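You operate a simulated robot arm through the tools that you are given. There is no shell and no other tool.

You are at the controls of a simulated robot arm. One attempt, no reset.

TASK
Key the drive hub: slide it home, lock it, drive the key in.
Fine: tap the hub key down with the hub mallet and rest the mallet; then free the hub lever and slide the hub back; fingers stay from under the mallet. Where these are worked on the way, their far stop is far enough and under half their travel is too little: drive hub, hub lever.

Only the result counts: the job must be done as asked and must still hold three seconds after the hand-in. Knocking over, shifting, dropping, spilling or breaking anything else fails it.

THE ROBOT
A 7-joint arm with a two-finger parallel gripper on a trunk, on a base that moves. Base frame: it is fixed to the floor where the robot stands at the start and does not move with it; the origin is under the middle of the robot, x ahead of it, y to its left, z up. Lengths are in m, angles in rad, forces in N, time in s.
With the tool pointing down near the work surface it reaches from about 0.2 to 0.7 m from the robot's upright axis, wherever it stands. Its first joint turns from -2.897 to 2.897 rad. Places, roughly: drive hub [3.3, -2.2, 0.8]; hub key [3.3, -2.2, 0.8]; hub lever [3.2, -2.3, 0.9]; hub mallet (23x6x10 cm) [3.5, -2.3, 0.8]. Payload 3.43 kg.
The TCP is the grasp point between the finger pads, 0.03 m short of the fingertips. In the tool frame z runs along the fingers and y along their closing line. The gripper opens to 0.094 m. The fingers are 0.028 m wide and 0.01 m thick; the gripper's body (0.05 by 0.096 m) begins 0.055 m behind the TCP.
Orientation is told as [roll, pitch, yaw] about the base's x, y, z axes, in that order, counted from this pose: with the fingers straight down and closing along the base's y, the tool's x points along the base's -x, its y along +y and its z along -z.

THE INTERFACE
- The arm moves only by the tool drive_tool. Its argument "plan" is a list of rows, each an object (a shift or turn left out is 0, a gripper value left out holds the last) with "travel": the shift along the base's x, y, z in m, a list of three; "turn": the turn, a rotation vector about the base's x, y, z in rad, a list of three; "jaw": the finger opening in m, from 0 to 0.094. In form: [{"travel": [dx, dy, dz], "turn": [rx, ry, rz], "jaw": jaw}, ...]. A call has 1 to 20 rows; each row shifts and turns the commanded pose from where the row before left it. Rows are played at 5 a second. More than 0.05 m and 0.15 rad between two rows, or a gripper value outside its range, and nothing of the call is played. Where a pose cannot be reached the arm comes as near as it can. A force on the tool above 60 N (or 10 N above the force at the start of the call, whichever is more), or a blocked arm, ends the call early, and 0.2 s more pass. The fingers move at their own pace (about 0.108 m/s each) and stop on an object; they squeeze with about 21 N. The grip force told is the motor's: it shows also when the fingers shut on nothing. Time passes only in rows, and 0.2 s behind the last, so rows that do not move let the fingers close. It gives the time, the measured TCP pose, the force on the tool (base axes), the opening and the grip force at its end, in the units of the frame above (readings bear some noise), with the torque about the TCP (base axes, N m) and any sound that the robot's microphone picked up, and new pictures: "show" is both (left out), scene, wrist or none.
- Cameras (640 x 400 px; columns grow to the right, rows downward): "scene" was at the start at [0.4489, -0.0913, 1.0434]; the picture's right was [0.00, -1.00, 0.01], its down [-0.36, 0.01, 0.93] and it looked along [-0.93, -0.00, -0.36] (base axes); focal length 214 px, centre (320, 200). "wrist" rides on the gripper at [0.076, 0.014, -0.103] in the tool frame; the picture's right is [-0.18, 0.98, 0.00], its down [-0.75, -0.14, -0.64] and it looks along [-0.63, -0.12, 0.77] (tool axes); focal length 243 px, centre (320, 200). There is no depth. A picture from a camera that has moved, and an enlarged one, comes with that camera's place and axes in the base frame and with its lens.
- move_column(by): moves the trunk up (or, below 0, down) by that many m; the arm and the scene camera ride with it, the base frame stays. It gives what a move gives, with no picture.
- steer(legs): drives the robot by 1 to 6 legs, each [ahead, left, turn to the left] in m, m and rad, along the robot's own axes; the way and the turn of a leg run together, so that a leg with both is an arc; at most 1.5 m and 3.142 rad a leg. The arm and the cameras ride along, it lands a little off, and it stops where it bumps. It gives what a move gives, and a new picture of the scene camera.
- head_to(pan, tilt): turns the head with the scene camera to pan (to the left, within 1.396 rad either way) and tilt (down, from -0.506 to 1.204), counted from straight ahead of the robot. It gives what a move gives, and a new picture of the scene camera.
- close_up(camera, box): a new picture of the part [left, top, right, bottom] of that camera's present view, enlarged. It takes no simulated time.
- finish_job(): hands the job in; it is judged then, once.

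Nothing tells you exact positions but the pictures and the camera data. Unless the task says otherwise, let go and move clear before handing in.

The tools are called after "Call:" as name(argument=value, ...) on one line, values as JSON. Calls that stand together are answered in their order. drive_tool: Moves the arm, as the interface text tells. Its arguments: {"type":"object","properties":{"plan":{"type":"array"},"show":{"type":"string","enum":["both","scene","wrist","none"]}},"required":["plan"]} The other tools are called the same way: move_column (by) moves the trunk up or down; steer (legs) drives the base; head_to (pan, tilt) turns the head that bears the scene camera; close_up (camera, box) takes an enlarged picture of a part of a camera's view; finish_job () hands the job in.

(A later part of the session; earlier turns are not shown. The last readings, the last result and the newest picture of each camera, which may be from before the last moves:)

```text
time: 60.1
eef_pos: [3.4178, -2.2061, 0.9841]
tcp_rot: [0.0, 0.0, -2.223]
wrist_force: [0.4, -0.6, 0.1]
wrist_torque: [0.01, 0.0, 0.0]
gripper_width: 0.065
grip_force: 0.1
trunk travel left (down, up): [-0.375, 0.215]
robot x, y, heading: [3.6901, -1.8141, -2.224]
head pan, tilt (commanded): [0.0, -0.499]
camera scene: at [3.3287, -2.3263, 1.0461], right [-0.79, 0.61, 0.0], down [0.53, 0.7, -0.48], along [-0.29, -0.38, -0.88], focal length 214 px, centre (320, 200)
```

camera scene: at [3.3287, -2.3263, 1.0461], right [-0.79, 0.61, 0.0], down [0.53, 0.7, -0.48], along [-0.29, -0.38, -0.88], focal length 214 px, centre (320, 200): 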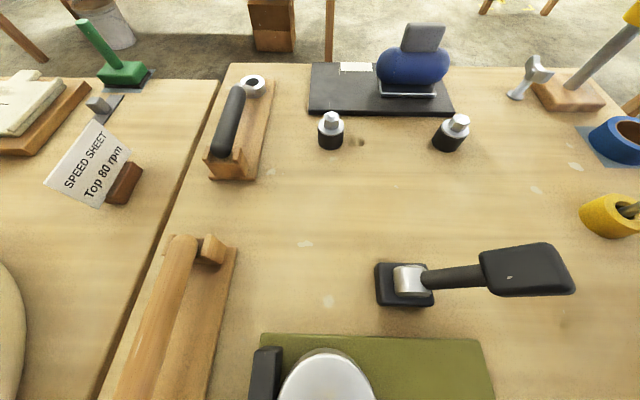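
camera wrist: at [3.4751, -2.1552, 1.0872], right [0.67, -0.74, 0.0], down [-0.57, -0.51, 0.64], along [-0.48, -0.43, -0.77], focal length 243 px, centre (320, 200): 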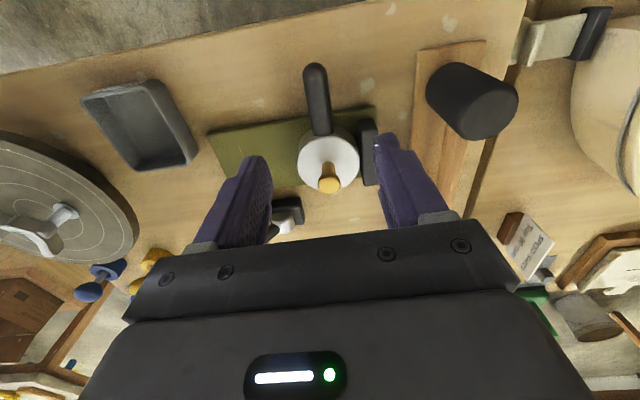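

The hub sits against the stop block, and the lever head triangulates to f 0.657, l -0.131, z 0.882, pivoting near l -0.068, z 0.805. I'll turn the hand 90° so the fingers close along the lever's hinge axis. Then I can pinch the head and swing it along its arc.

Call:
drive_tool(plan=[{"turn": [0, 0, -0.1428], "jaw": 0.08}, {"turn": [0, 0, -0.1428]}, {"turn": [0, 0, -0.1428]}, {"turn": [0, 0, -0.1428]}, {"turn": [0, 0, -0.1428]}, {"turn": [0, 0, -0.1428]}, {"turn": [0, 0, -0.1428]}, {"turn": [0, 0, -0.1428]}, {"turn": [0, 0, -0.1428]}, {"turn": [0, 0, -0.1428]}, {"turn": [0, 0, -0.1428]}, {"travel": [0, 0, 0]}], show="both")

```text
time: 62.7
eef_pos: [3.4193, -2.2082, 0.986]
tcp_rot: [-0.001, -0.001, 2.487]
wrist_force: [-0.2, 0.3, -0.2]
wrist_torque: [-0.01, -0.01, 0.03]
gripper_width: 0.0799
grip_force: 0.1
trunk travel left (down, up): [-0.375, 0.215]
robot x, y, heading: [3.6907, -1.8123, -2.23]
head pan, tilt (commanded): [0.0, -0.499]
camera scene: at [3.3004, -2.1162, 1.0472], right [0.61, 0.79, 0.0], down [0.7, -0.53, -0.48], along [-0.38, 0.29, -0.88], focal length 214 px, centre (320, 200)
camera wrist: at [3.4688, -2.2651, 1.088], right [-0.74, -0.67, 0.0], down [-0.51, 0.57, 0.64], along [-0.43, 0.48, -0.77], focal length 243 px, centre (320, 200)
```

scene: 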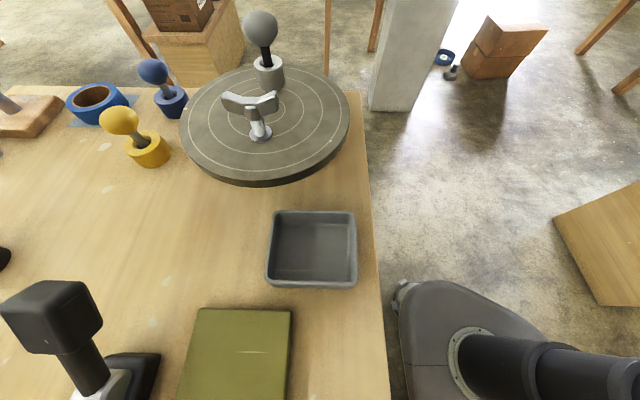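
wrist: 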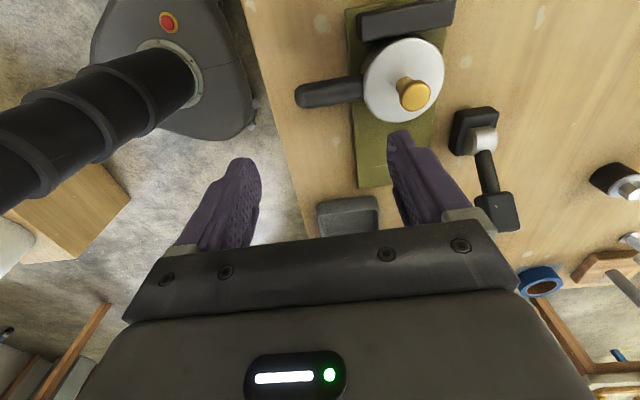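

The rotation worked. Now I'll move above the lever head.

Call:
drive_tool(plan=[{"travel": [-0.0463, -0.01, 0]}, {"travel": [-0.0463, -0.01, 0]}, {"travel": [-0.0463, -0.01, 0]}, {"travel": [-0.0463, -0.01, 0]}, {"travel": [-0.0463, -0.01, 0]}, {"travel": [0, 0, 0]}], show="both")

```text
time: 64.1
eef_pos: [3.1867, -2.2596, 0.9842]
tcp_rot: [-0.002, -0.001, 2.489]
wrist_force: [0.3, 0.3, -0.1]
wrist_torque: [0.01, 0.0, -0.01]
gripper_width: 0.0801
grip_force: 0.0
trunk travel left (down, up): [-0.375, 0.215]
robot x, y, heading: [3.6908, -1.8147, -2.221]
head pan, tilt (commanded): [0.0, -0.499]
camera scene: at [3.0694, -2.1671, 1.047], right [0.61, 0.79, 0.0], down [0.7, -0.53, -0.48], along [-0.38, 0.29, -0.88], focal length 214 px, centre (320, 200)
camera wrist: at [3.2381, -2.3158, 1.0877], right [-0.74, -0.67, 0.0], down [-0.51, 0.57, 0.64], along [-0.43, 0.48, -0.77], focal length 243 px, centre (320, 200)
```

scene: 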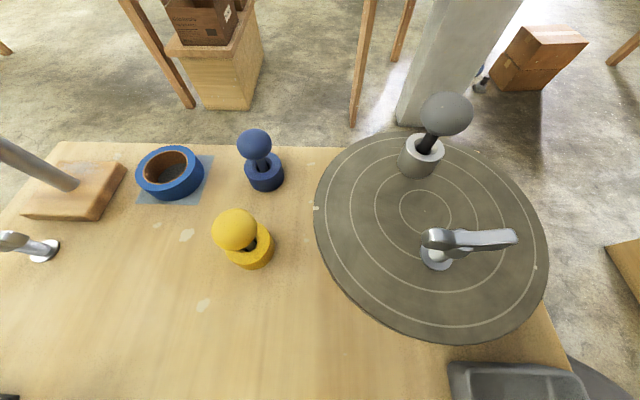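
wrist: 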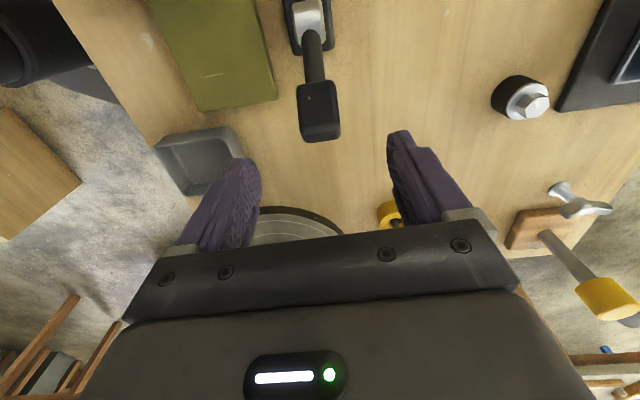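

The lever head sits right below the TCP in the wrist view. I'll descend 10 cm and pinch it.

Call:
drive_tool(plan=[{"travel": [0, 0, -0.04]}, {"travel": [0, 0, -0.04]}, {"travel": [0, 0.0, -0.02]}, {"travel": [0, 0, 0]}], show="wrist")

```text
time: 65.1
eef_pos: [3.1864, -2.2582, 0.8844]
tcp_rot: [0.0, -0.001, 2.487]
wrist_force: [0.4, 1.1, -0.4]
wrist_torque: [0.06, 0.04, -0.02]
gripper_width: 0.0801
grip_force: 0.1
trunk travel left (down, up): [-0.375, 0.215]
robot x, y, heading: [3.6872, -1.8173, -2.224]
head pan, tilt (commanded): [0.0, -0.499]
camera wrist: at [3.2372, -2.3151, 0.9872], right [-0.74, -0.67, 0.0], down [-0.51, 0.57, 0.64], along [-0.43, 0.48, -0.77], focal length 243 px, centre (320, 200)
```

wrist: 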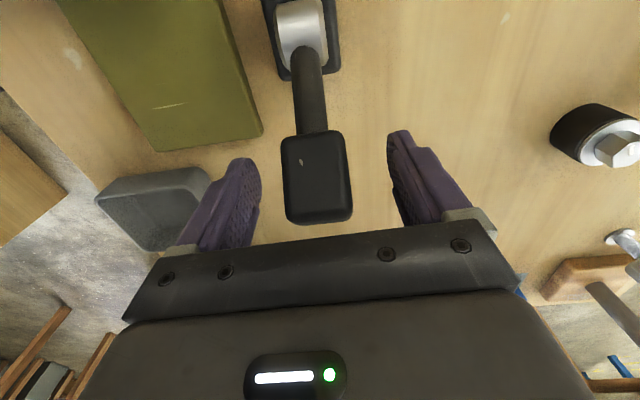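

The lever head is centred between the fingers. I'll close on it.

Call:
drive_tool(plan=[{"travel": [0, 0, 0], "jaw": 0.0}, {"travel": [0, 0, 0]}, {"travel": [0, 0, 0]}], show="wrist")

```text
time: 65.9
eef_pos: [3.186, -2.2576, 0.8844]
tcp_rot: [-0.002, 0.0, 2.489]
wrist_force: [4.8, 4.9, -1.7]
wrist_torque: [0.08, 0.08, 0.03]
gripper_width: 0.041
grip_force: 44.8
trunk travel left (down, up): [-0.375, 0.215]
robot x, y, heading: [3.6906, -1.8139, -2.223]
head pan, tilt (commanded): [0.0, -0.499]
camera wrist: at [3.2376, -2.3145, 0.9873], right [-0.74, -0.67, 0.0], down [-0.51, 0.57, 0.64], along [-0.43, 0.48, -0.77], focal length 243 px, centre (320, 200)
```

wrist: 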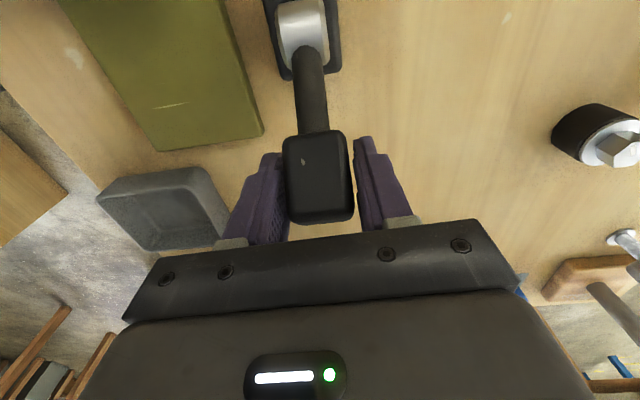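

I've got a firm pinch at 4.1 cm. I'll swing the lever along its arc, starting with three small steps to check the pivot estimate against the forces.

Call:
drive_tool(plan=[{"travel": [0.0073, -0.0058, 0.0066]}, {"travel": [0.0078, -0.0061, 0.0055]}, {"travel": [0.0082, -0.0065, 0.0043]}, {"travel": [0, 0, 0]}], show="wrist")

```text
time: 66.9
eef_pos: [3.2068, -2.2737, 0.9027]
tcp_rot: [0.004, 0.0, 2.489]
wrist_force: [-11.0, 17.8, 12.3]
wrist_torque: [0.82, 1.05, -0.02]
gripper_width: 0.0398
grip_force: 44.9
trunk travel left (down, up): [-0.375, 0.215]
robot x, y, heading: [3.6886, -1.8112, -2.221]
head pan, tilt (commanded): [0.0, -0.499]
camera wrist: at [3.2588, -2.3309, 1.0061], right [-0.74, -0.67, 0.0], down [-0.51, 0.57, 0.64], along [-0.43, 0.48, -0.77], focal length 243 px, centre (320, 200)
```

wrist: 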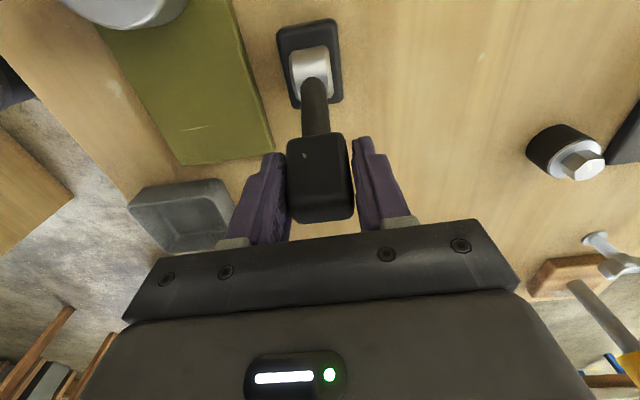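

The lever is moving. The outward load tells me the pivot is a little higher than I thought, about z 0.82, so the arc radius is about 0.09 m. I'll correct the arc and continue toward upright.

Call:
drive_tool(plan=[{"travel": [0.0054, -0.0043, 0.0052]}, {"travel": [0.0082, -0.0065, 0.0026]}, {"travel": [0.0084, -0.0066, 0.0013]}, {"travel": [0, 0, 0]}], show="wrist")

```text
time: 67.9
eef_pos: [3.2317, -2.2935, 0.9103]
tcp_rot: [-0.004, 0.004, 2.488]
wrist_force: [-6.6, 10.2, -4.9]
wrist_torque: [0.59, 0.91, 0.07]
gripper_width: 0.0395
grip_force: 44.8
trunk travel left (down, up): [-0.375, 0.215]
robot x, y, heading: [3.6917, -1.8126, -2.221]
head pan, tilt (commanded): [0.0, -0.499]
camera wrist: at [3.2823, -2.3504, 1.013], right [-0.74, -0.67, 0.0], down [-0.51, 0.57, 0.64], along [-0.43, 0.48, -0.77], focal length 243 px, centre (320, 200)
```

wrist: 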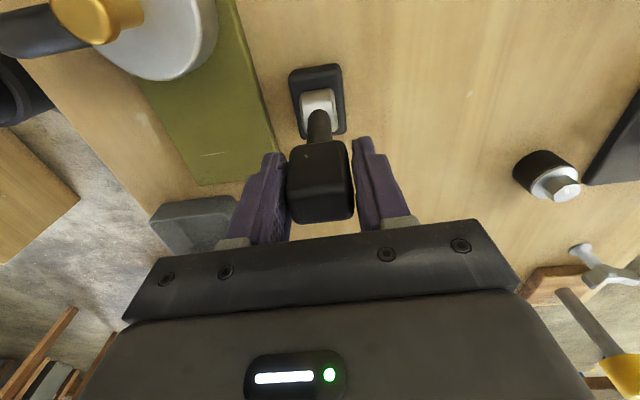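

The forces are modest and the lever is near upright. I'll carry it over to the left side.

Call:
drive_tool(plan=[{"travel": [0.0085, -0.0067, 0.0]}, {"travel": [0.0084, -0.0066, -0.0013]}, {"travel": [0.0082, -0.0065, -0.0026]}, {"travel": [0, 0, 0]}], show="wrist")

```text
time: 68.9
eef_pos: [3.2558, -2.3133, 0.9083]
tcp_rot: [0.003, 0.001, 2.488]
wrist_force: [-10.4, 5.6, 6.9]
wrist_torque: [0.82, 1.05, -0.02]
gripper_width: 0.0396
grip_force: 45.3
trunk travel left (down, up): [-0.375, 0.215]
robot x, y, heading: [3.6904, -1.8143, -2.224]
head pan, tilt (commanded): [0.0, -0.499]
camera wrist: at [3.307, -2.3699, 1.0105], right [-0.74, -0.67, 0.0], down [-0.51, 0.57, 0.64], along [-0.43, 0.48, -0.77], focal length 243 px, centre (320, 200)
```

wrist: 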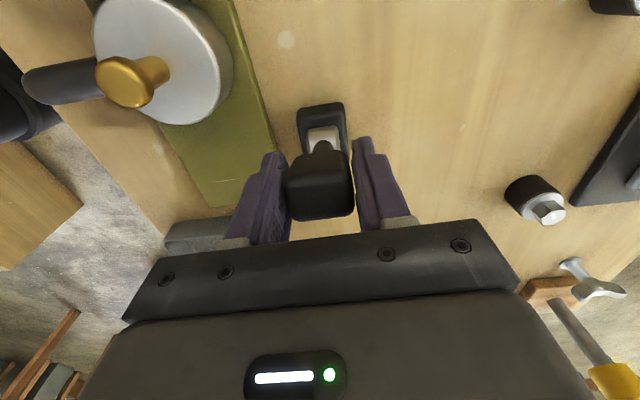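

It's past upright and leaning left with the loads still moderate. I'll continue toward the left stop.

Call:
drive_tool(plan=[{"travel": [0.0079, -0.0063, -0.003]}, {"travel": [0.0075, -0.006, -0.0048]}, {"travel": [0.007, -0.0055, -0.0058]}, {"travel": [0, 0, 0]}], show="wrist")

```text
time: 69.9
eef_pos: [3.2795, -2.3314, 0.8942]
tcp_rot: [0.003, 0.001, 2.488]
wrist_force: [-10.9, -0.1, 11.1]
wrist_torque: [0.86, 1.0, -0.11]
gripper_width: 0.0398
grip_force: 45.0
trunk travel left (down, up): [-0.375, 0.215]
robot x, y, heading: [3.6898, -1.8146, -2.226]
head pan, tilt (commanded): [0.0, -0.499]
camera wrist: at [3.33, -2.3886, 0.9968], right [-0.74, -0.67, 0.0], down [-0.51, 0.57, 0.64], along [-0.43, 0.48, -0.77], focal length 243 px, centre (320, 200)
```

wrist: 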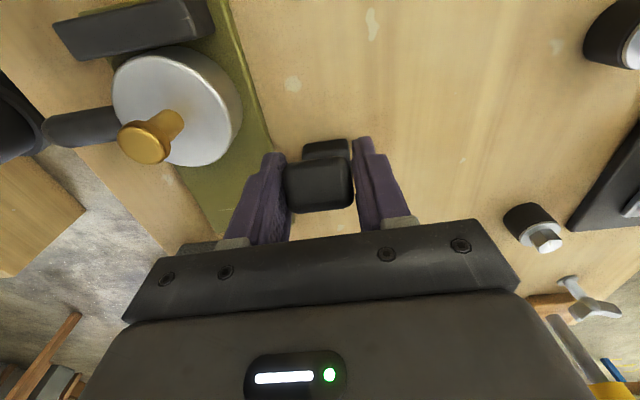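

It's still not at a stop and the loads are unchanged. I'll keep following the arc down in small steps.

Call:
drive_tool(plan=[{"travel": [0.0058, -0.0046, -0.0062]}, {"travel": [0.0051, -0.004, -0.0066]}, {"travel": [0, 0, 0]}], show="wrist")

```text
time: 70.7
eef_pos: [3.2856, -2.3368, 0.8874]
tcp_rot: [0.01, -0.004, 2.484]
wrist_force: [5.0, 15.0, 26.9]
wrist_torque: [0.37, -0.86, -0.42]
gripper_width: 0.0399
grip_force: 45.6
trunk travel left (down, up): [-0.375, 0.215]
robot x, y, heading: [3.6896, -1.8133, -2.225]
head pan, tilt (commanded): [0.0, -0.499]
stopped in row 3: the force on the tool passed its limit at 61 N (the readings are from after the stop); the commanded pose is now the measured one
camera wrist: at [3.3371, -2.3935, 0.9898], right [-0.75, -0.67, 0.01], down [-0.5, 0.58, 0.64], along [-0.43, 0.47, -0.77], focal length 243 px, centre (320, 200)
```

wrist: 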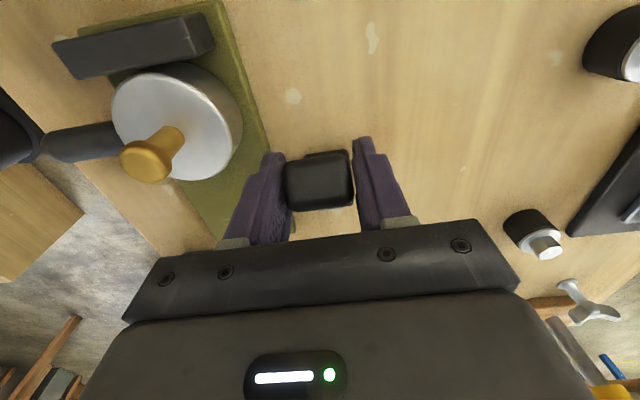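

The lever met its left stop at about 45° left, after a 90° swing. I'll release, rise, and check that it stays.

Call:
drive_tool(plan=[{"travel": [0, 0, 0], "jaw": 0.08}, {"travel": [0, 0, 0]}, {"travel": [0, 0, 0.04]}, {"travel": [0, 0, 0.045]}, {"travel": [0, 0, 0]}], show="both")

```text
time: 71.9
eef_pos: [3.2862, -2.3398, 0.97]
tcp_rot: [0.01, -0.003, 2.49]
wrist_force: [-0.5, 0.0, 0.4]
wrist_torque: [-0.01, 0.0, 0.01]
gripper_width: 0.0799
grip_force: 0.0
trunk travel left (down, up): [-0.375, 0.215]
robot x, y, heading: [3.6885, -1.8133, -2.223]
head pan, tilt (commanded): [0.0, -0.499]
camera scene: at [3.1679, -2.2488, 1.0311], right [0.61, 0.79, -0.01], down [0.69, -0.54, -0.48], along [-0.39, 0.29, -0.88], focal length 214 px, centre (320, 200)
camera wrist: at [3.3366, -2.3976, 1.0714], right [-0.74, -0.67, 0.01], down [-0.51, 0.57, 0.64], along [-0.43, 0.47, -0.77], focal length 243 px, centre (320, 200)
```

scene: 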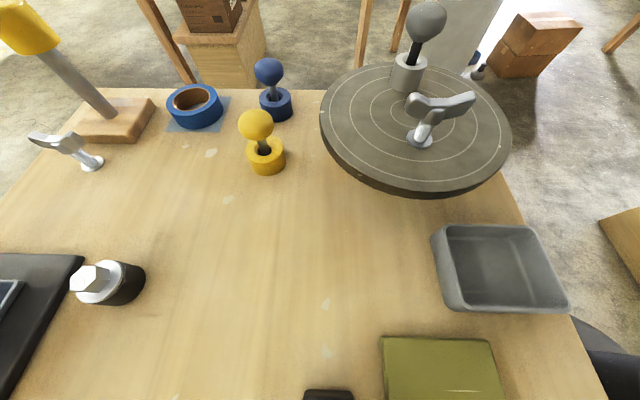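
wrist: 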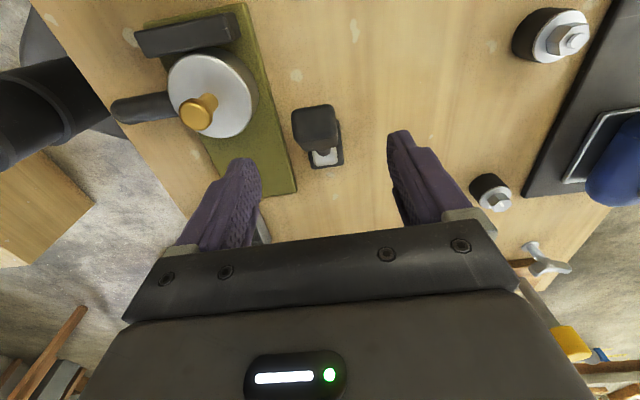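

The lever stays at the left. Next is the mallet: I'll turn the hand back, square it up, and move to where I can view the mallet handle closely.

Call:
drive_tool(plan=[{"travel": [0, 0, 0.03], "turn": [-0.01, 0.003, 0]}, {"travel": [0.0164, 0.0062, 0.003], "turn": [0, 0, 0.1428]}, {"travel": [0.0164, 0.0062, 0.003], "turn": [0, 0, 0.1428]}, {"travel": [0.0164, 0.0062, 0.003], "turn": [0, 0, 0.1428]}, {"travel": [0.0164, 0.0062, 0.003], "turn": [0, 0, 0.1428]}, {"travel": [0.0164, 0.0062, 0.003], "turn": [0, 0, 0.1428]}, {"travel": [0.0164, 0.0062, 0.003], "turn": [0, 0, 0.1428]}, {"travel": [0.0164, 0.0062, 0.003], "turn": [0, 0, 0.1428]}, {"travel": [0.0164, 0.0062, 0.003], "turn": [0, 0, 0.1428]}, {"travel": [0.0164, 0.0062, 0.003], "turn": [0, 0, 0.1428]}, {"travel": [0.0164, 0.0062, 0.003], "turn": [0, 0, 0.1428]}, {"travel": [0.0164, 0.0062, 0.003], "turn": [0, 0, 0.1428]}, {"travel": [0, 0, 0]}], show="both")

```text
time: 74.7
eef_pos: [3.4661, -2.2712, 1.0321]
tcp_rot: [0.017, 0.003, -2.223]
wrist_force: [0.7, 0.1, -0.1]
wrist_torque: [-0.02, -0.01, 0.01]
gripper_width: 0.08
grip_force: 0.0
trunk travel left (down, up): [-0.375, 0.215]
robot x, y, heading: [3.6849, -1.812, -2.23]
head pan, tilt (commanded): [0.0, -0.499]
camera scene: at [3.3754, -2.39, 1.0939], right [-0.79, 0.61, -0.02], down [0.54, 0.69, -0.48], along [-0.28, -0.39, -0.88], focal length 214 px, centre (320, 200)
camera wrist: at [3.5212, -2.2185, 1.1352], right [0.67, -0.74, 0.02], down [-0.58, -0.51, 0.64], along [-0.47, -0.44, -0.77], focal length 243 px, centre (320, 200)
```

scene: 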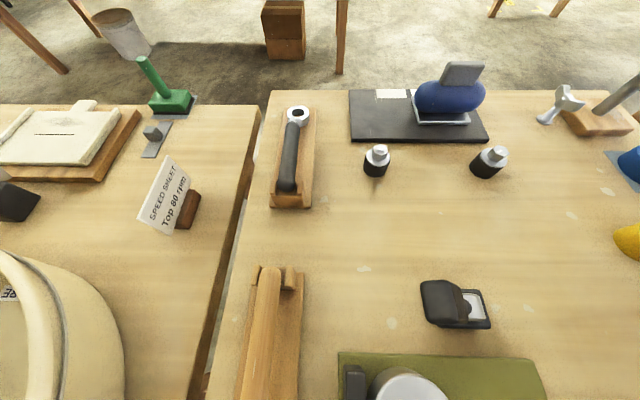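
wrist: 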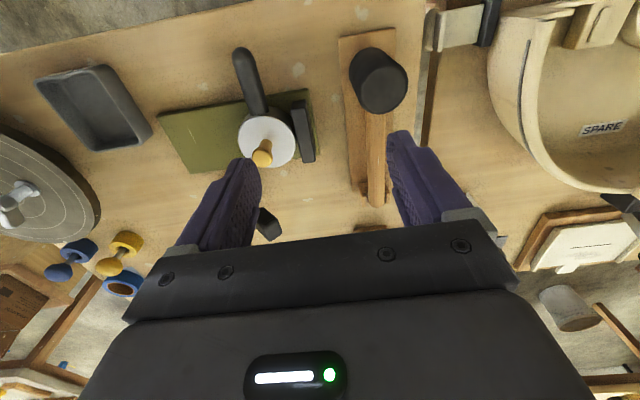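

I'll fix the small hand tilt and move so the cameras look straight at the mallet.

Call:
drive_tool(plan=[{"travel": [0.0385, 0.0125, 0], "turn": [0.0079, 0.0153, 0]}, {"travel": [0.0385, 0.0125, 0]}, {"travel": [0.0385, 0.0125, 0]}, {"travel": [0, 0, 0]}], show="both")

```text
time: 75.7
eef_pos: [3.5802, -2.2345, 1.0325]
tcp_rot: [0.002, -0.002, -2.227]
wrist_force: [0.5, 0.3, 0.4]
wrist_torque: [0.0, 0.0, 0.01]
gripper_width: 0.0801
grip_force: 0.0
trunk travel left (down, up): [-0.375, 0.215]
robot x, y, heading: [3.6889, -1.8152, -2.223]
head pan, tilt (commanded): [0.0, -0.499]
camera scene: at [3.4912, -2.3527, 1.0943], right [-0.79, 0.61, 0.0], down [0.53, 0.69, -0.48], along [-0.29, -0.38, -0.88], focal length 214 px, centre (320, 200)
camera wrist: at [3.6381, -2.1819, 1.1346], right [0.67, -0.75, 0.0], down [-0.57, -0.51, 0.64], along [-0.48, -0.43, -0.77], focal length 243 px, centre (320, 200)
```

scene: 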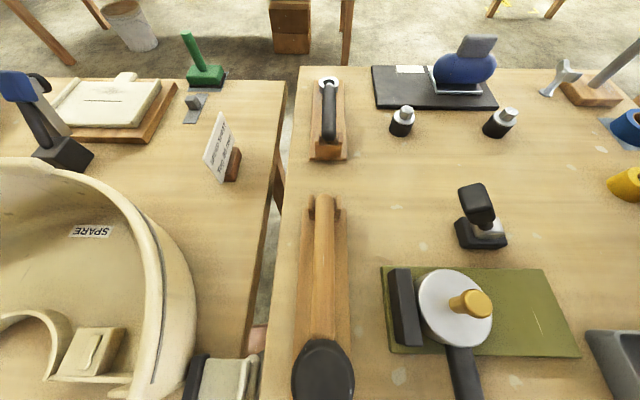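
wrist: 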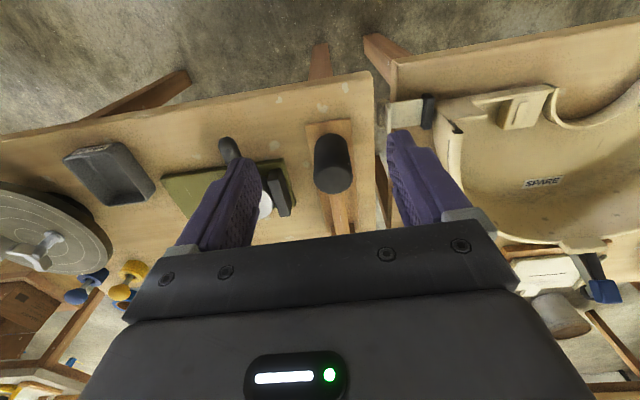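

The mallet handle lies at l ≈ 0.165, with its head centred at f ≈ 0.50 and its far end at f ≈ 0.70. I'll go above the handle just clear of the head, at f ≈ 0.562.

Call:
drive_tool(plan=[{"travel": [-0.025, -0.0317, -0.01], "jaw": 0.07}, {"travel": [-0.025, -0.0317, -0.01]}, {"travel": [-0.025, -0.0317, -0.01]}, {"travel": [-0.025, -0.0317, -0.01]}, {"travel": [0, 0, -0.04]}, {"travel": [0, 0, 0]}], show="both")

```text
time: 77.1
eef_pos: [3.4804, -2.361, 0.9512]
tcp_rot: [-0.001, -0.002, -2.227]
wrist_force: [-0.3, 0.3, -0.4]
wrist_torque: [0.02, 0.0, -0.02]
gripper_width: 0.07
grip_force: 0.0
trunk travel left (down, up): [-0.375, 0.215]
robot x, y, heading: [3.6889, -1.8136, -2.221]
head pan, tilt (commanded): [0.0, -0.499]
camera scene: at [3.3916, -2.4801, 1.0133], right [-0.79, 0.61, 0.0], down [0.53, 0.7, -0.48], along [-0.29, -0.38, -0.88], focal length 214 px, centre (320, 200)
camera wrist: at [3.5384, -2.3092, 1.0538], right [0.67, -0.74, 0.0], down [-0.57, -0.51, 0.64], along [-0.48, -0.43, -0.77], focal length 243 px, centre (320, 200)
```

scene: 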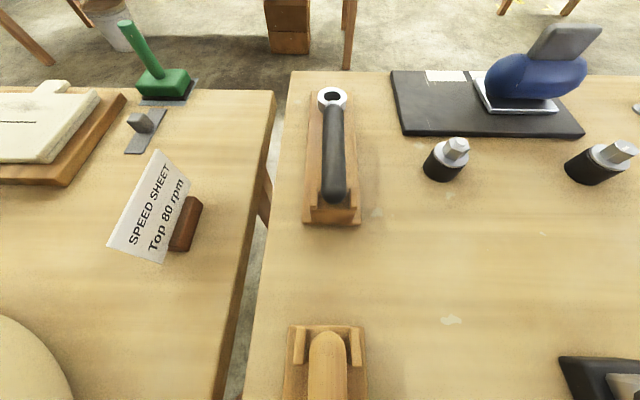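
wrist: 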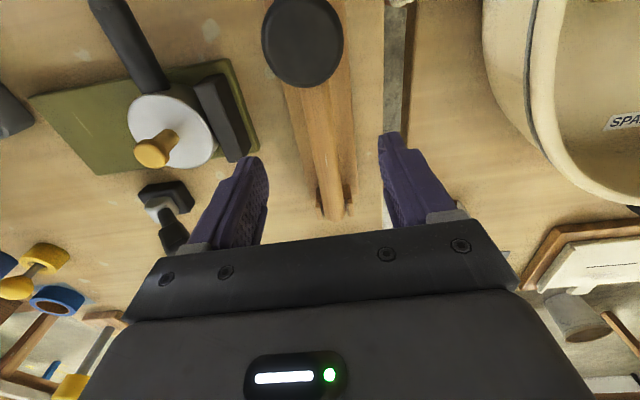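

The handle lies centred between the fingers and the head is well clear. I'll descend to the handle height and grip.

Call:
drive_tool(plan=[{"travel": [0, 0, -0.045]}, {"travel": [0, 0, -0.045]}, {"travel": [0, 0, -0.026]}, {"travel": [0, 0, 0]}], show="both")

```text
time: 78.1
eef_pos: [3.4811, -2.3606, 0.8357]
tcp_rot: [0.002, -0.001, -2.226]
wrist_force: [0.0, -0.2, 0.5]
wrist_torque: [0.01, -0.03, -0.01]
gripper_width: 0.0701
grip_force: 0.0
trunk travel left (down, up): [-0.375, 0.215]
robot x, y, heading: [3.6874, -1.8141, -2.222]
head pan, tilt (commanded): [0.0, -0.499]
camera scene: at [3.3915, -2.4797, 0.8979], right [-0.79, 0.61, 0.0], down [0.53, 0.69, -0.48], along [-0.29, -0.38, -0.88], focal length 214 px, centre (320, 200)
camera wrist: at [3.5383, -2.3088, 0.9383], right [0.67, -0.74, 0.0], down [-0.57, -0.51, 0.64], along [-0.48, -0.43, -0.77], focal length 243 px, centre (320, 200)
```

scene: 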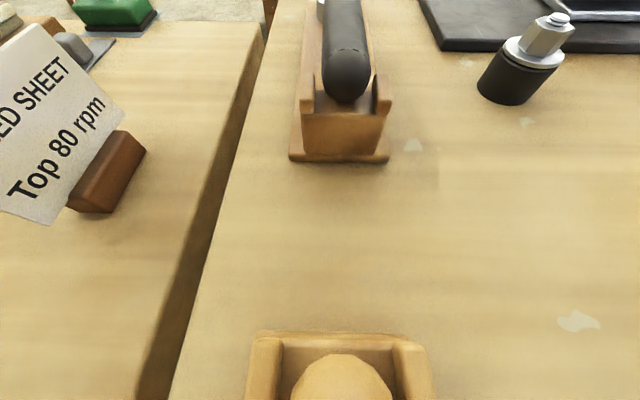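
wrist: 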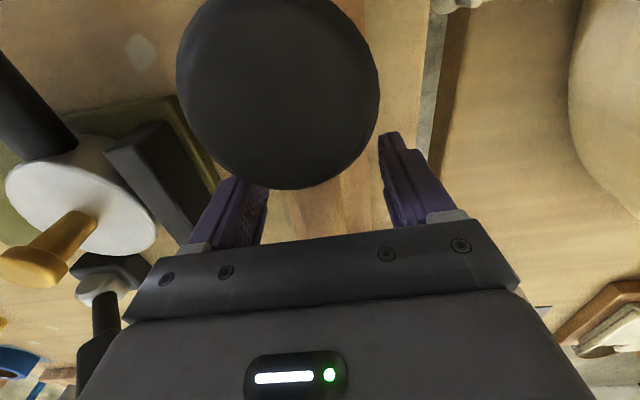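

The fingers straddle the handle with no contact. Closing now.

Call:
drive_tool(plan=[{"travel": [0, 0, 0], "jaw": 0.0}, {"travel": [0, 0, 0]}, {"travel": [0, 0, 0]}, {"travel": [0, 0, 0]}], show="wrist")

```text
time: 79.1
eef_pos: [3.4803, -2.36, 0.8353]
tcp_rot: [0.001, -0.003, -2.224]
wrist_force: [-2.4, 1.3, 0.4]
wrist_torque: [-0.03, 0.01, -0.17]
gripper_width: 0.0298
grip_force: 21.5
trunk travel left (down, up): [-0.375, 0.215]
robot x, y, heading: [3.6923, -1.8116, -2.228]
head pan, tilt (commanded): [0.0, -0.499]
camera wrist: at [3.5378, -2.3086, 0.9386], right [0.67, -0.74, 0.0], down [-0.57, -0.51, 0.64], along [-0.48, -0.43, -0.77], focal length 243 px, centre (320, 200)
```

wrist: 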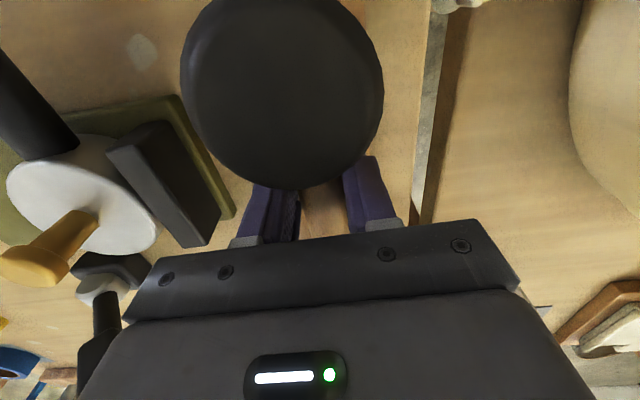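

Gripped at 3 cm. I'll note this rest pose, (3.4805, -2.3605, 0.8355) with yaw -2.225, for returning the mallet. I'll lift a little first and check the weight.

Call:
drive_tool(plan=[{"travel": [0, 0, 0.02]}, {"travel": [0, 0, 0.03]}, {"travel": [0, 0, 0]}, {"travel": [0, 0, 0]}], show="both")

```text
time: 80.1
eef_pos: [3.4818, -2.3614, 0.8866]
tcp_rot: [-0.001, -0.003, -2.224]
wrist_force: [0.8, -0.8, -3.5]
wrist_torque: [-0.01, 0.02, -0.01]
gripper_width: 0.0299
grip_force: 20.8
trunk travel left (down, up): [-0.375, 0.215]
robot x, y, heading: [3.6905, -1.8149, -2.228]
head pan, tilt (commanded): [0.0, -0.499]
camera scene: at [3.3922, -2.4799, 0.9488], right [-0.79, 0.61, 0.0], down [0.53, 0.7, -0.48], along [-0.29, -0.38, -0.88], focal length 214 px, centre (320, 200)
camera wrist: at [3.539, -2.309, 0.9893], right [0.67, -0.74, 0.0], down [-0.57, -0.51, 0.64], along [-0.48, -0.43, -0.77], focal length 243 px, centre (320, 200)
```

scene: 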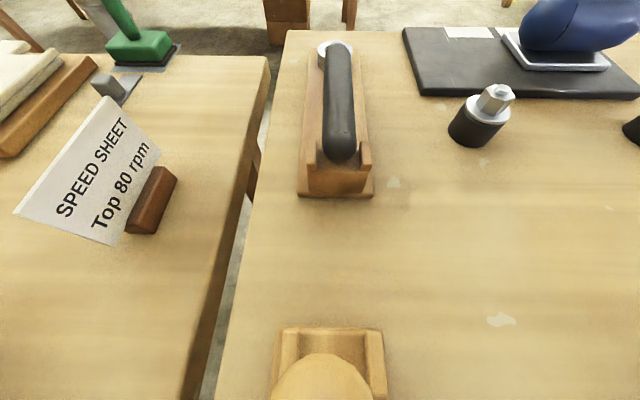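
wrist: 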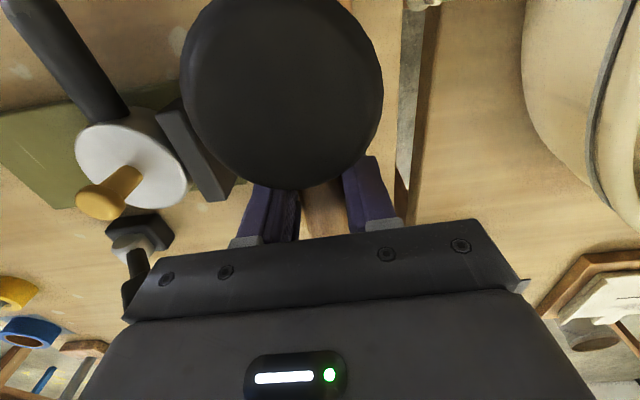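

The mallet is up, weighs about 3.5 N and is balanced. With the handle pointing forward it would run over the flipped lever, so I'll raise it, move it right, and turn the hand 90°. That leaves the handle pointing left, clear of the lever, with the head over the key.

Call:
drive_tool(plan=[{"travel": [0, 0, 0.047]}, {"travel": [0, 0, 0.047]}, {"travel": [-0.036, 0.0275, 0]}, {"travel": [-0.036, 0.0275, 0]}, {"travel": [0, 0, 0]}], show="both")

```text
time: 81.3
eef_pos: [3.4097, -2.306, 0.9807]
tcp_rot: [-0.001, -0.003, -2.224]
wrist_force: [0.2, 0.3, -3.7]
wrist_torque: [-0.03, 0.05, 0.03]
gripper_width: 0.0297
grip_force: 20.9
trunk travel left (down, up): [-0.375, 0.215]
robot x, y, heading: [3.6905, -1.812, -2.225]
head pan, tilt (commanded): [0.0, -0.499]
camera scene: at [3.3207, -2.4249, 1.0432], right [-0.79, 0.61, 0.0], down [0.53, 0.7, -0.48], along [-0.29, -0.38, -0.88], focal length 214 px, centre (320, 200)
camera wrist: at [3.4674, -2.2539, 1.0836], right [0.67, -0.74, 0.0], down [-0.57, -0.51, 0.64], along [-0.48, -0.43, -0.77], focal length 243 px, centre (320, 200)
```

scene: 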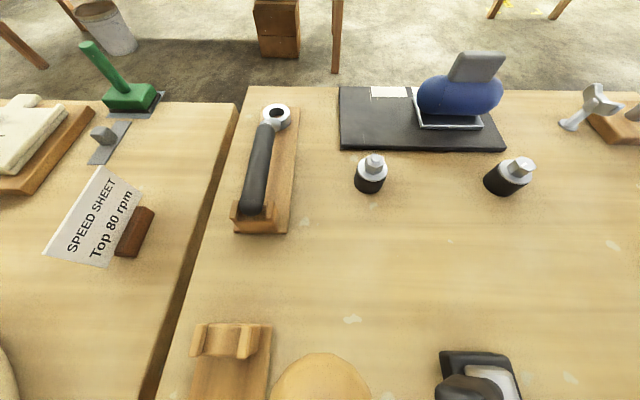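
wrist: 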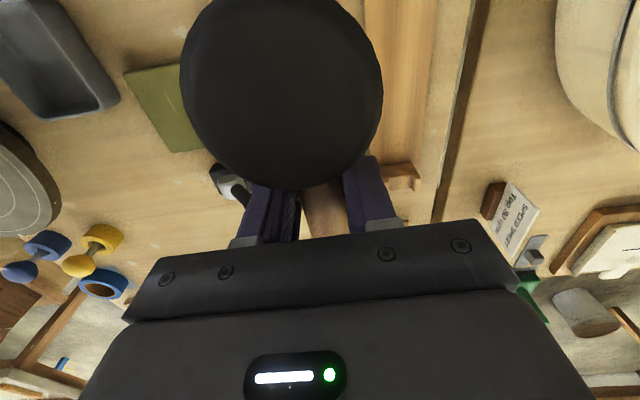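

Holding steady. Now I'll rotate the hand 90° so the handle points left.

Call:
drive_tool(plan=[{"turn": [0, 0, 0.1428]}, {"turn": [0, 0, 0.1428]}, {"turn": [0, 0, 0.1428]}, {"turn": [0, 0, 0.1428]}, {"turn": [0, 0, 0.1428]}, {"turn": [0, 0, 0.1428]}, {"turn": [0, 0, 0.1428]}, {"turn": [0, 0, 0.1428]}, {"turn": [0, 0, 0.1428]}, {"turn": [0, 0, 0.1428]}, {"turn": [0, 0, 0.1428]}, {"travel": [0, 0, 0]}], show="both")

Call:
head_to(pan=0.0, tilt=0.5)

```text
time: 83.9
eef_pos: [3.409, -2.3064, 0.981]
tcp_rot: [0.002, -0.001, -0.656]
wrist_force: [0.3, 0.0, -3.2]
wrist_torque: [-0.02, -0.04, 0.0]
gripper_width: 0.0297
grip_force: 21.4
trunk travel left (down, up): [-0.375, 0.215]
robot x, y, heading: [3.6903, -1.8168, -2.226]
head pan, tilt (commanded): [0.0, -0.499]
camera scene: at [3.5297, -2.3976, 1.0423], right [-0.61, -0.79, 0.0], down [-0.7, 0.53, -0.48], along [0.38, -0.29, -0.88], focal length 214 px, centre (320, 200)
camera wrist: at [3.3562, -2.2485, 1.0826], right [0.74, 0.67, 0.0], down [0.51, -0.57, 0.64], along [0.43, -0.48, -0.77], focal length 243 px, centre (320, 200)
```

scene: 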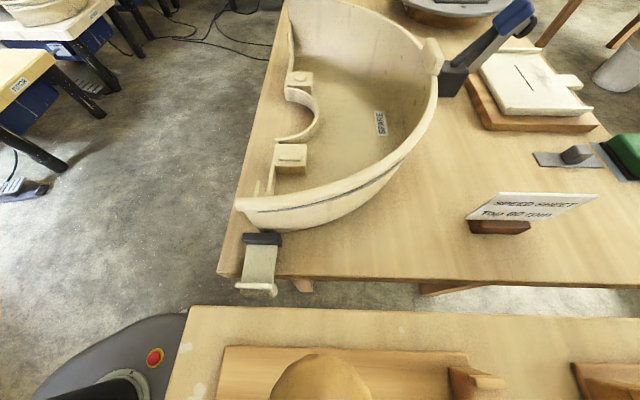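
wrist: 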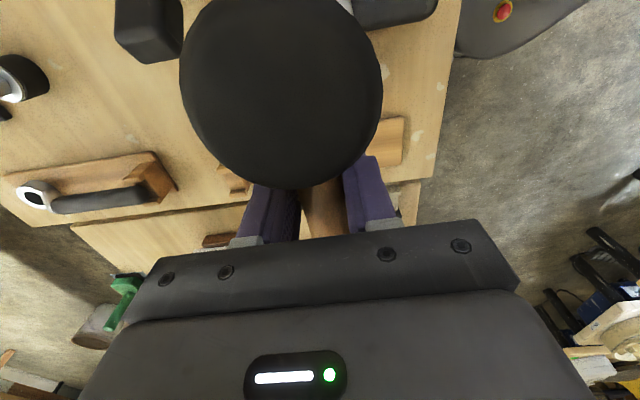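

```text
time: 85.2
eef_pos: [3.4094, -2.3074, 0.9807]
tcp_rot: [0.003, -0.001, -0.656]
wrist_force: [0.4, -0.7, -3.4]
wrist_torque: [-0.04, -0.04, -0.01]
gripper_width: 0.0296
grip_force: 20.6
trunk travel left (down, up): [-0.375, 0.215]
robot x, y, heading: [3.6868, -1.813, -2.225]
head pan, tilt (commanded): [0.0, 0.499]
camera scene: at [3.4613, -2.3452, 1.018], right [-0.61, -0.79, 0.0], down [-0.7, 0.54, 0.48], along [-0.38, 0.29, -0.88], focal length 214 px, centre (320, 200)
```

scene: 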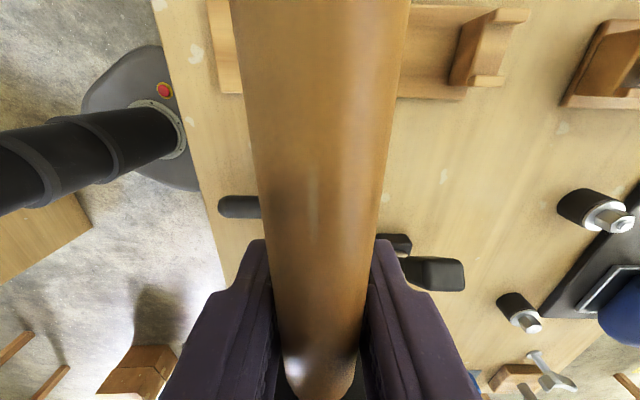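

From the geometry, the mallet head is now over the key and the pixels show it hasn't shifted in the grip. I'll lower it gently to find the contact.

Call:
drive_tool(plan=[{"travel": [0.0012, 0.0016, -0.02]}, {"travel": [0, 0, -0.016]}, {"travel": [0, 0, -0.006]}, {"travel": [0, 0, -0.006]}, {"travel": [0, 0, 0]}], show="both")

```text
time: 86.4
eef_pos: [3.4096, -2.3051, 0.9312]
tcp_rot: [0.001, -0.001, -0.655]
wrist_force: [0.1, -0.2, -3.8]
wrist_torque: [-0.08, -0.03, 0.02]
gripper_width: 0.0297
grip_force: 21.0
trunk travel left (down, up): [-0.375, 0.215]
robot x, y, heading: [3.6887, -1.809, -2.225]
head pan, tilt (commanded): [0.0, 0.499]
camera scene: at [3.4627, -2.3435, 0.9697], right [-0.61, -0.79, 0.0], down [-0.7, 0.54, 0.48], along [-0.38, 0.29, -0.88], focal length 214 px, centre (320, 200)
camera wrist: at [3.3578, -2.2467, 1.0342], right [0.74, 0.67, 0.0], down [0.51, -0.57, 0.64], along [0.43, -0.48, -0.77], focal length 243 px, centre (320, 200)
```

scene: 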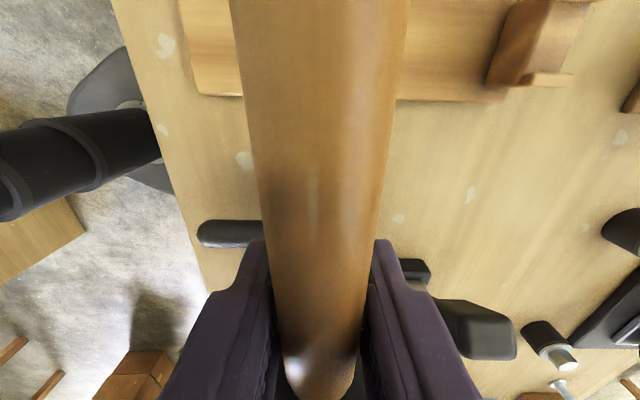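
wrist: 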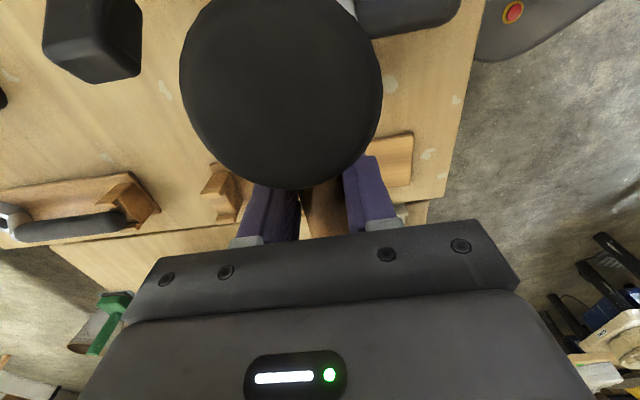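

No contact yet at z 0.931. I'll continue down in small steps.

Call:
drive_tool(plan=[{"travel": [0, 0, -0.005]}, {"travel": [0, 0, -0.005]}, {"travel": [0, 0, 0]}], show="none")

```text
time: 87.2
eef_pos: [3.4118, -2.3048, 0.9228]
tcp_rot: [0.0, -0.001, -0.654]
wrist_force: [0.2, -0.9, -2.8]
wrist_torque: [-0.06, -0.03, -0.03]
gripper_width: 0.0298
grip_force: 20.8
trunk travel left (down, up): [-0.375, 0.215]
robot x, y, heading: [3.6921, -1.8115, -2.228]
head pan, tilt (commanded): [0.0, 0.499]
```

Call:
drive_tool(plan=[{"travel": [0, 0, -0.004]}, {"travel": [0, 0, -0.004]}, {"travel": [0, 0, 0]}], show="none")

```text
time: 88.0
eef_pos: [3.4133, -2.3048, 0.9161]
tcp_rot: [-0.002, -0.003, -0.655]
wrist_force: [5.2, -7.3, 16.5]
wrist_torque: [0.25, 0.45, 0.11]
gripper_width: 0.03
grip_force: 21.0
trunk travel left (down, up): [-0.375, 0.215]
robot x, y, heading: [3.69, -1.8139, -2.224]
head pan, tilt (commanded): [0.0, 0.499]
```

Contact at TCP z ≈ 0.919, with about 20 N upward. I'll press slightly further to see whether the key moves or needs striking.

Call:
drive_tool(plan=[{"travel": [0, 0, -0.004]}, {"travel": [0, 0, 0]}], show="both")

```text
time: 88.6
eef_pos: [3.4128, -2.3058, 0.9101]
tcp_rot: [0.0, -0.001, -0.655]
wrist_force: [13.2, -9.7, 19.5]
wrist_torque: [0.23, 0.32, 0.03]
gripper_width: 0.0297
grip_force: 20.7
trunk travel left (down, up): [-0.375, 0.215]
robot x, y, heading: [3.6892, -1.8125, -2.23]
head pan, tilt (commanded): [0.0, 0.499]
camera scene: at [3.4657, -2.3441, 0.9486], right [-0.61, -0.79, 0.0], down [-0.7, 0.54, 0.48], along [-0.38, 0.29, -0.88], focal length 214 px, centre (320, 200)
camera wrist: at [3.3608, -2.2473, 1.013], right [0.74, 0.67, 0.0], down [0.51, -0.57, 0.64], along [0.43, -0.48, -0.77], focal length 243 px, centre (320, 200)
```

scene: 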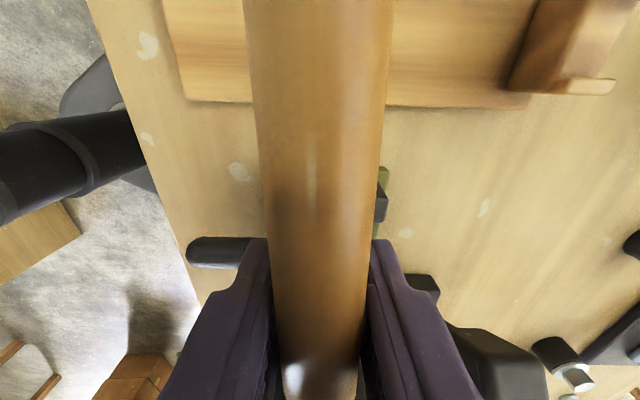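
wrist: 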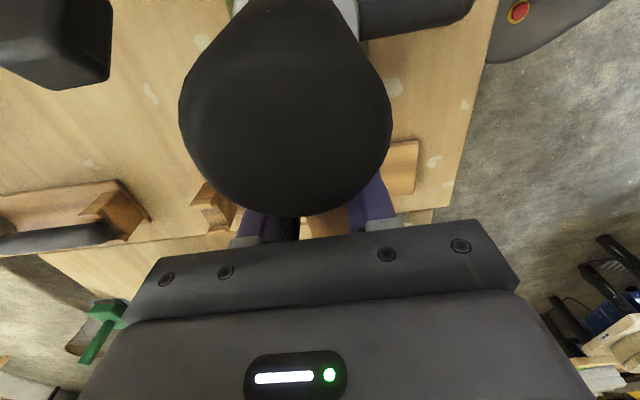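

The key held against about 20 N, and the mallet pivoted in my grip instead because I'm holding it too far from the head. I'll take it back to the cradle, level it, and regrip with the fingers right against the head so it can't tip.

Call:
drive_tool(plan=[{"travel": [0, 0, 0.03]}, {"travel": [0, 0, 0.041]}, {"turn": [0, 0, -0.1426]}, {"turn": [0, 0, -0.1426]}, {"turn": [0, 0, -0.1426]}, {"turn": [0, 0, -0.1426]}, {"turn": [0, 0, -0.1426]}, {"turn": [0, 0, -0.1426]}, {"turn": [0, 0, -0.1426]}, {"turn": [0, 0, -0.1426]}, {"turn": [0, 0, -0.1426]}, {"turn": [0, 0, -0.1426]}, {"turn": [0, 0, -0.1426]}, {"travel": [0, 0, 0]}], show="both")

Call:
head_to(pan=0.0, tilt=-0.506)

```text
time: 91.6
eef_pos: [3.4103, -2.3054, 0.9812]
tcp_rot: [-0.002, -0.001, -2.226]
wrist_force: [0.0, -0.2, -3.2]
wrist_torque: [-0.03, 0.02, -0.01]
gripper_width: 0.0295
grip_force: 20.9
trunk travel left (down, up): [-0.375, 0.215]
robot x, y, heading: [3.6893, -1.8147, -2.228]
head pan, tilt (commanded): [0.0, 0.499]
camera scene: at [3.373, -2.355, 1.019], right [-0.79, 0.61, 0.0], down [0.54, 0.7, 0.48], along [0.29, 0.38, -0.88], focal length 214 px, centre (320, 200)
camera wrist: at [3.4673, -2.2524, 1.0835], right [0.67, -0.74, 0.0], down [-0.57, -0.51, 0.64], along [-0.48, -0.43, -0.77], focal length 243 px, centre (320, 200)
```

scene: 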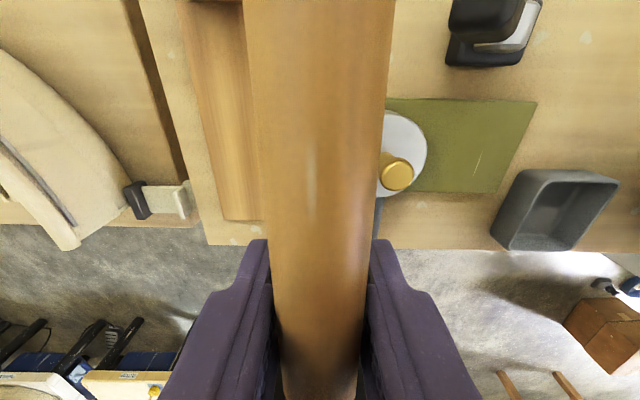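
wrist: 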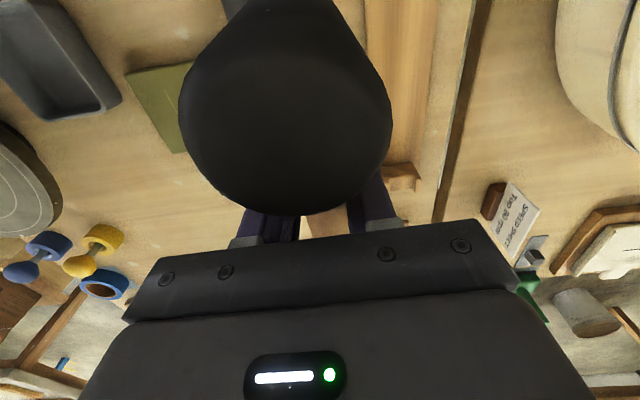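

```text
time: 92.8
eef_pos: [3.4103, -2.3056, 0.9807]
tcp_rot: [-0.001, -0.001, -2.225]
wrist_force: [-0.7, 0.6, -3.4]
wrist_torque: [-0.03, 0.02, -0.01]
gripper_width: 0.0297
grip_force: 21.0
trunk travel left (down, up): [-0.375, 0.215]
robot x, y, heading: [3.6888, -1.8152, -2.222]
head pan, tilt (commanded): [0.0, -0.499]
camera scene: at [3.3209, -2.4235, 1.043], right [-0.79, 0.61, 0.0], down [0.53, 0.7, -0.48], along [-0.29, -0.38, -0.88], focal length 214 px, centre (320, 200)
```

scene: 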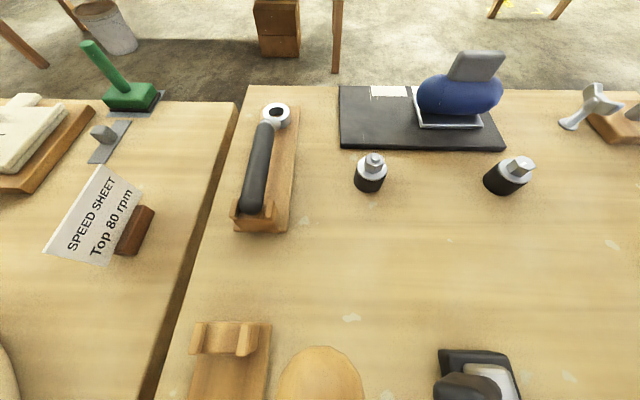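

The key hasn't moved. I'll carry the mallet back over the cradle and lower it, letting the handle end level itself in the notch.

Call:
drive_tool(plan=[{"travel": [0.0351, -0.0275, 0]}, {"travel": [0.0351, -0.0275, 0]}, {"travel": [0, 0, -0.04]}, {"travel": [0, 0, -0.04]}, {"travel": [0, 0, -0.02]}, {"travel": [0, 0, 0]}], show="both")

```text
time: 94.2
eef_pos: [3.4812, -2.3587, 0.8822]
tcp_rot: [-0.001, -0.002, -2.224]
wrist_force: [0.4, -0.1, -2.5]
wrist_torque: [-0.05, 0.02, 0.0]
gripper_width: 0.0297
grip_force: 21.0
trunk travel left (down, up): [-0.375, 0.215]
robot x, y, heading: [3.6864, -1.8118, -2.225]
head pan, tilt (commanded): [0.0, -0.499]
camera scene: at [3.3912, -2.4776, 0.9437], right [-0.79, 0.61, 0.0], down [0.53, 0.7, -0.48], along [-0.29, -0.38, -0.88], focal length 214 px, centre (320, 200)
camera wrist: at [3.5376, -2.3064, 0.9841], right [0.67, -0.74, 0.0], down [-0.57, -0.51, 0.64], along [-0.48, -0.43, -0.77], focal length 243 px, centre (320, 200)
```

scene: 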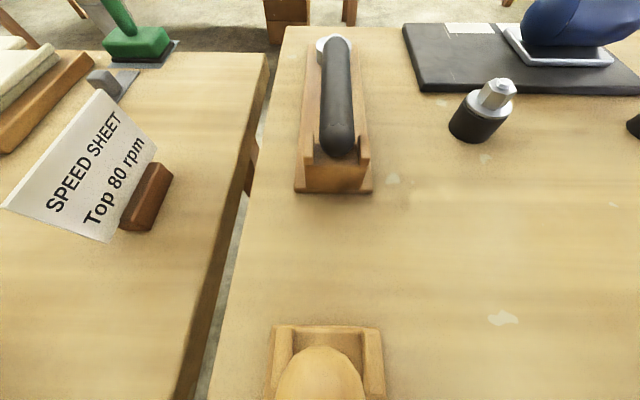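
wrist: 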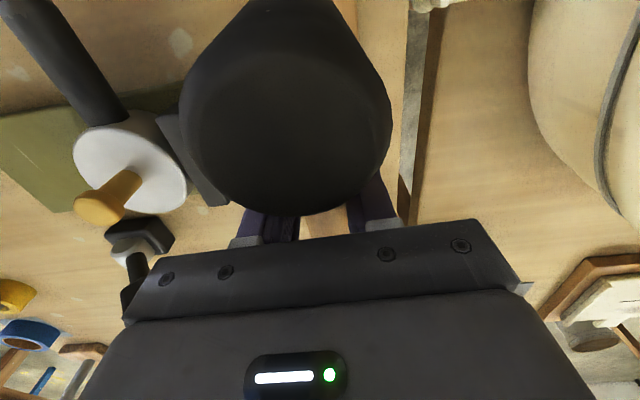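

The handle is lined up with the notch. Lowering it slowly.

Call:
drive_tool(plan=[{"travel": [0, 0, -0.01]}, {"travel": [0, 0, -0.008]}, {"travel": [0, 0, -0.007]}, {"travel": [0, 0, -0.007]}, {"travel": [0, 0, 0]}], show="wrist")

```text
time: 95.4
eef_pos: [3.4805, -2.3601, 0.8505]
tcp_rot: [0.001, -0.001, -2.223]
wrist_force: [-0.6, 0.0, -2.4]
wrist_torque: [-0.14, 0.07, -0.1]
gripper_width: 0.0297
grip_force: 21.1
trunk travel left (down, up): [-0.375, 0.215]
robot x, y, heading: [3.6909, -1.8133, -2.224]
head pan, tilt (commanded): [0.0, -0.499]
camera wrist: at [3.5377, -2.3071, 0.9517], right [0.67, -0.74, 0.0], down [-0.57, -0.51, 0.64], along [-0.48, -0.43, -0.77], focal length 243 px, centre (320, 200)
```

wrist: 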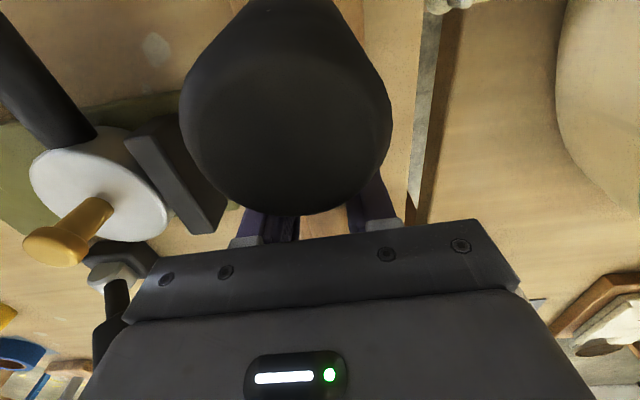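

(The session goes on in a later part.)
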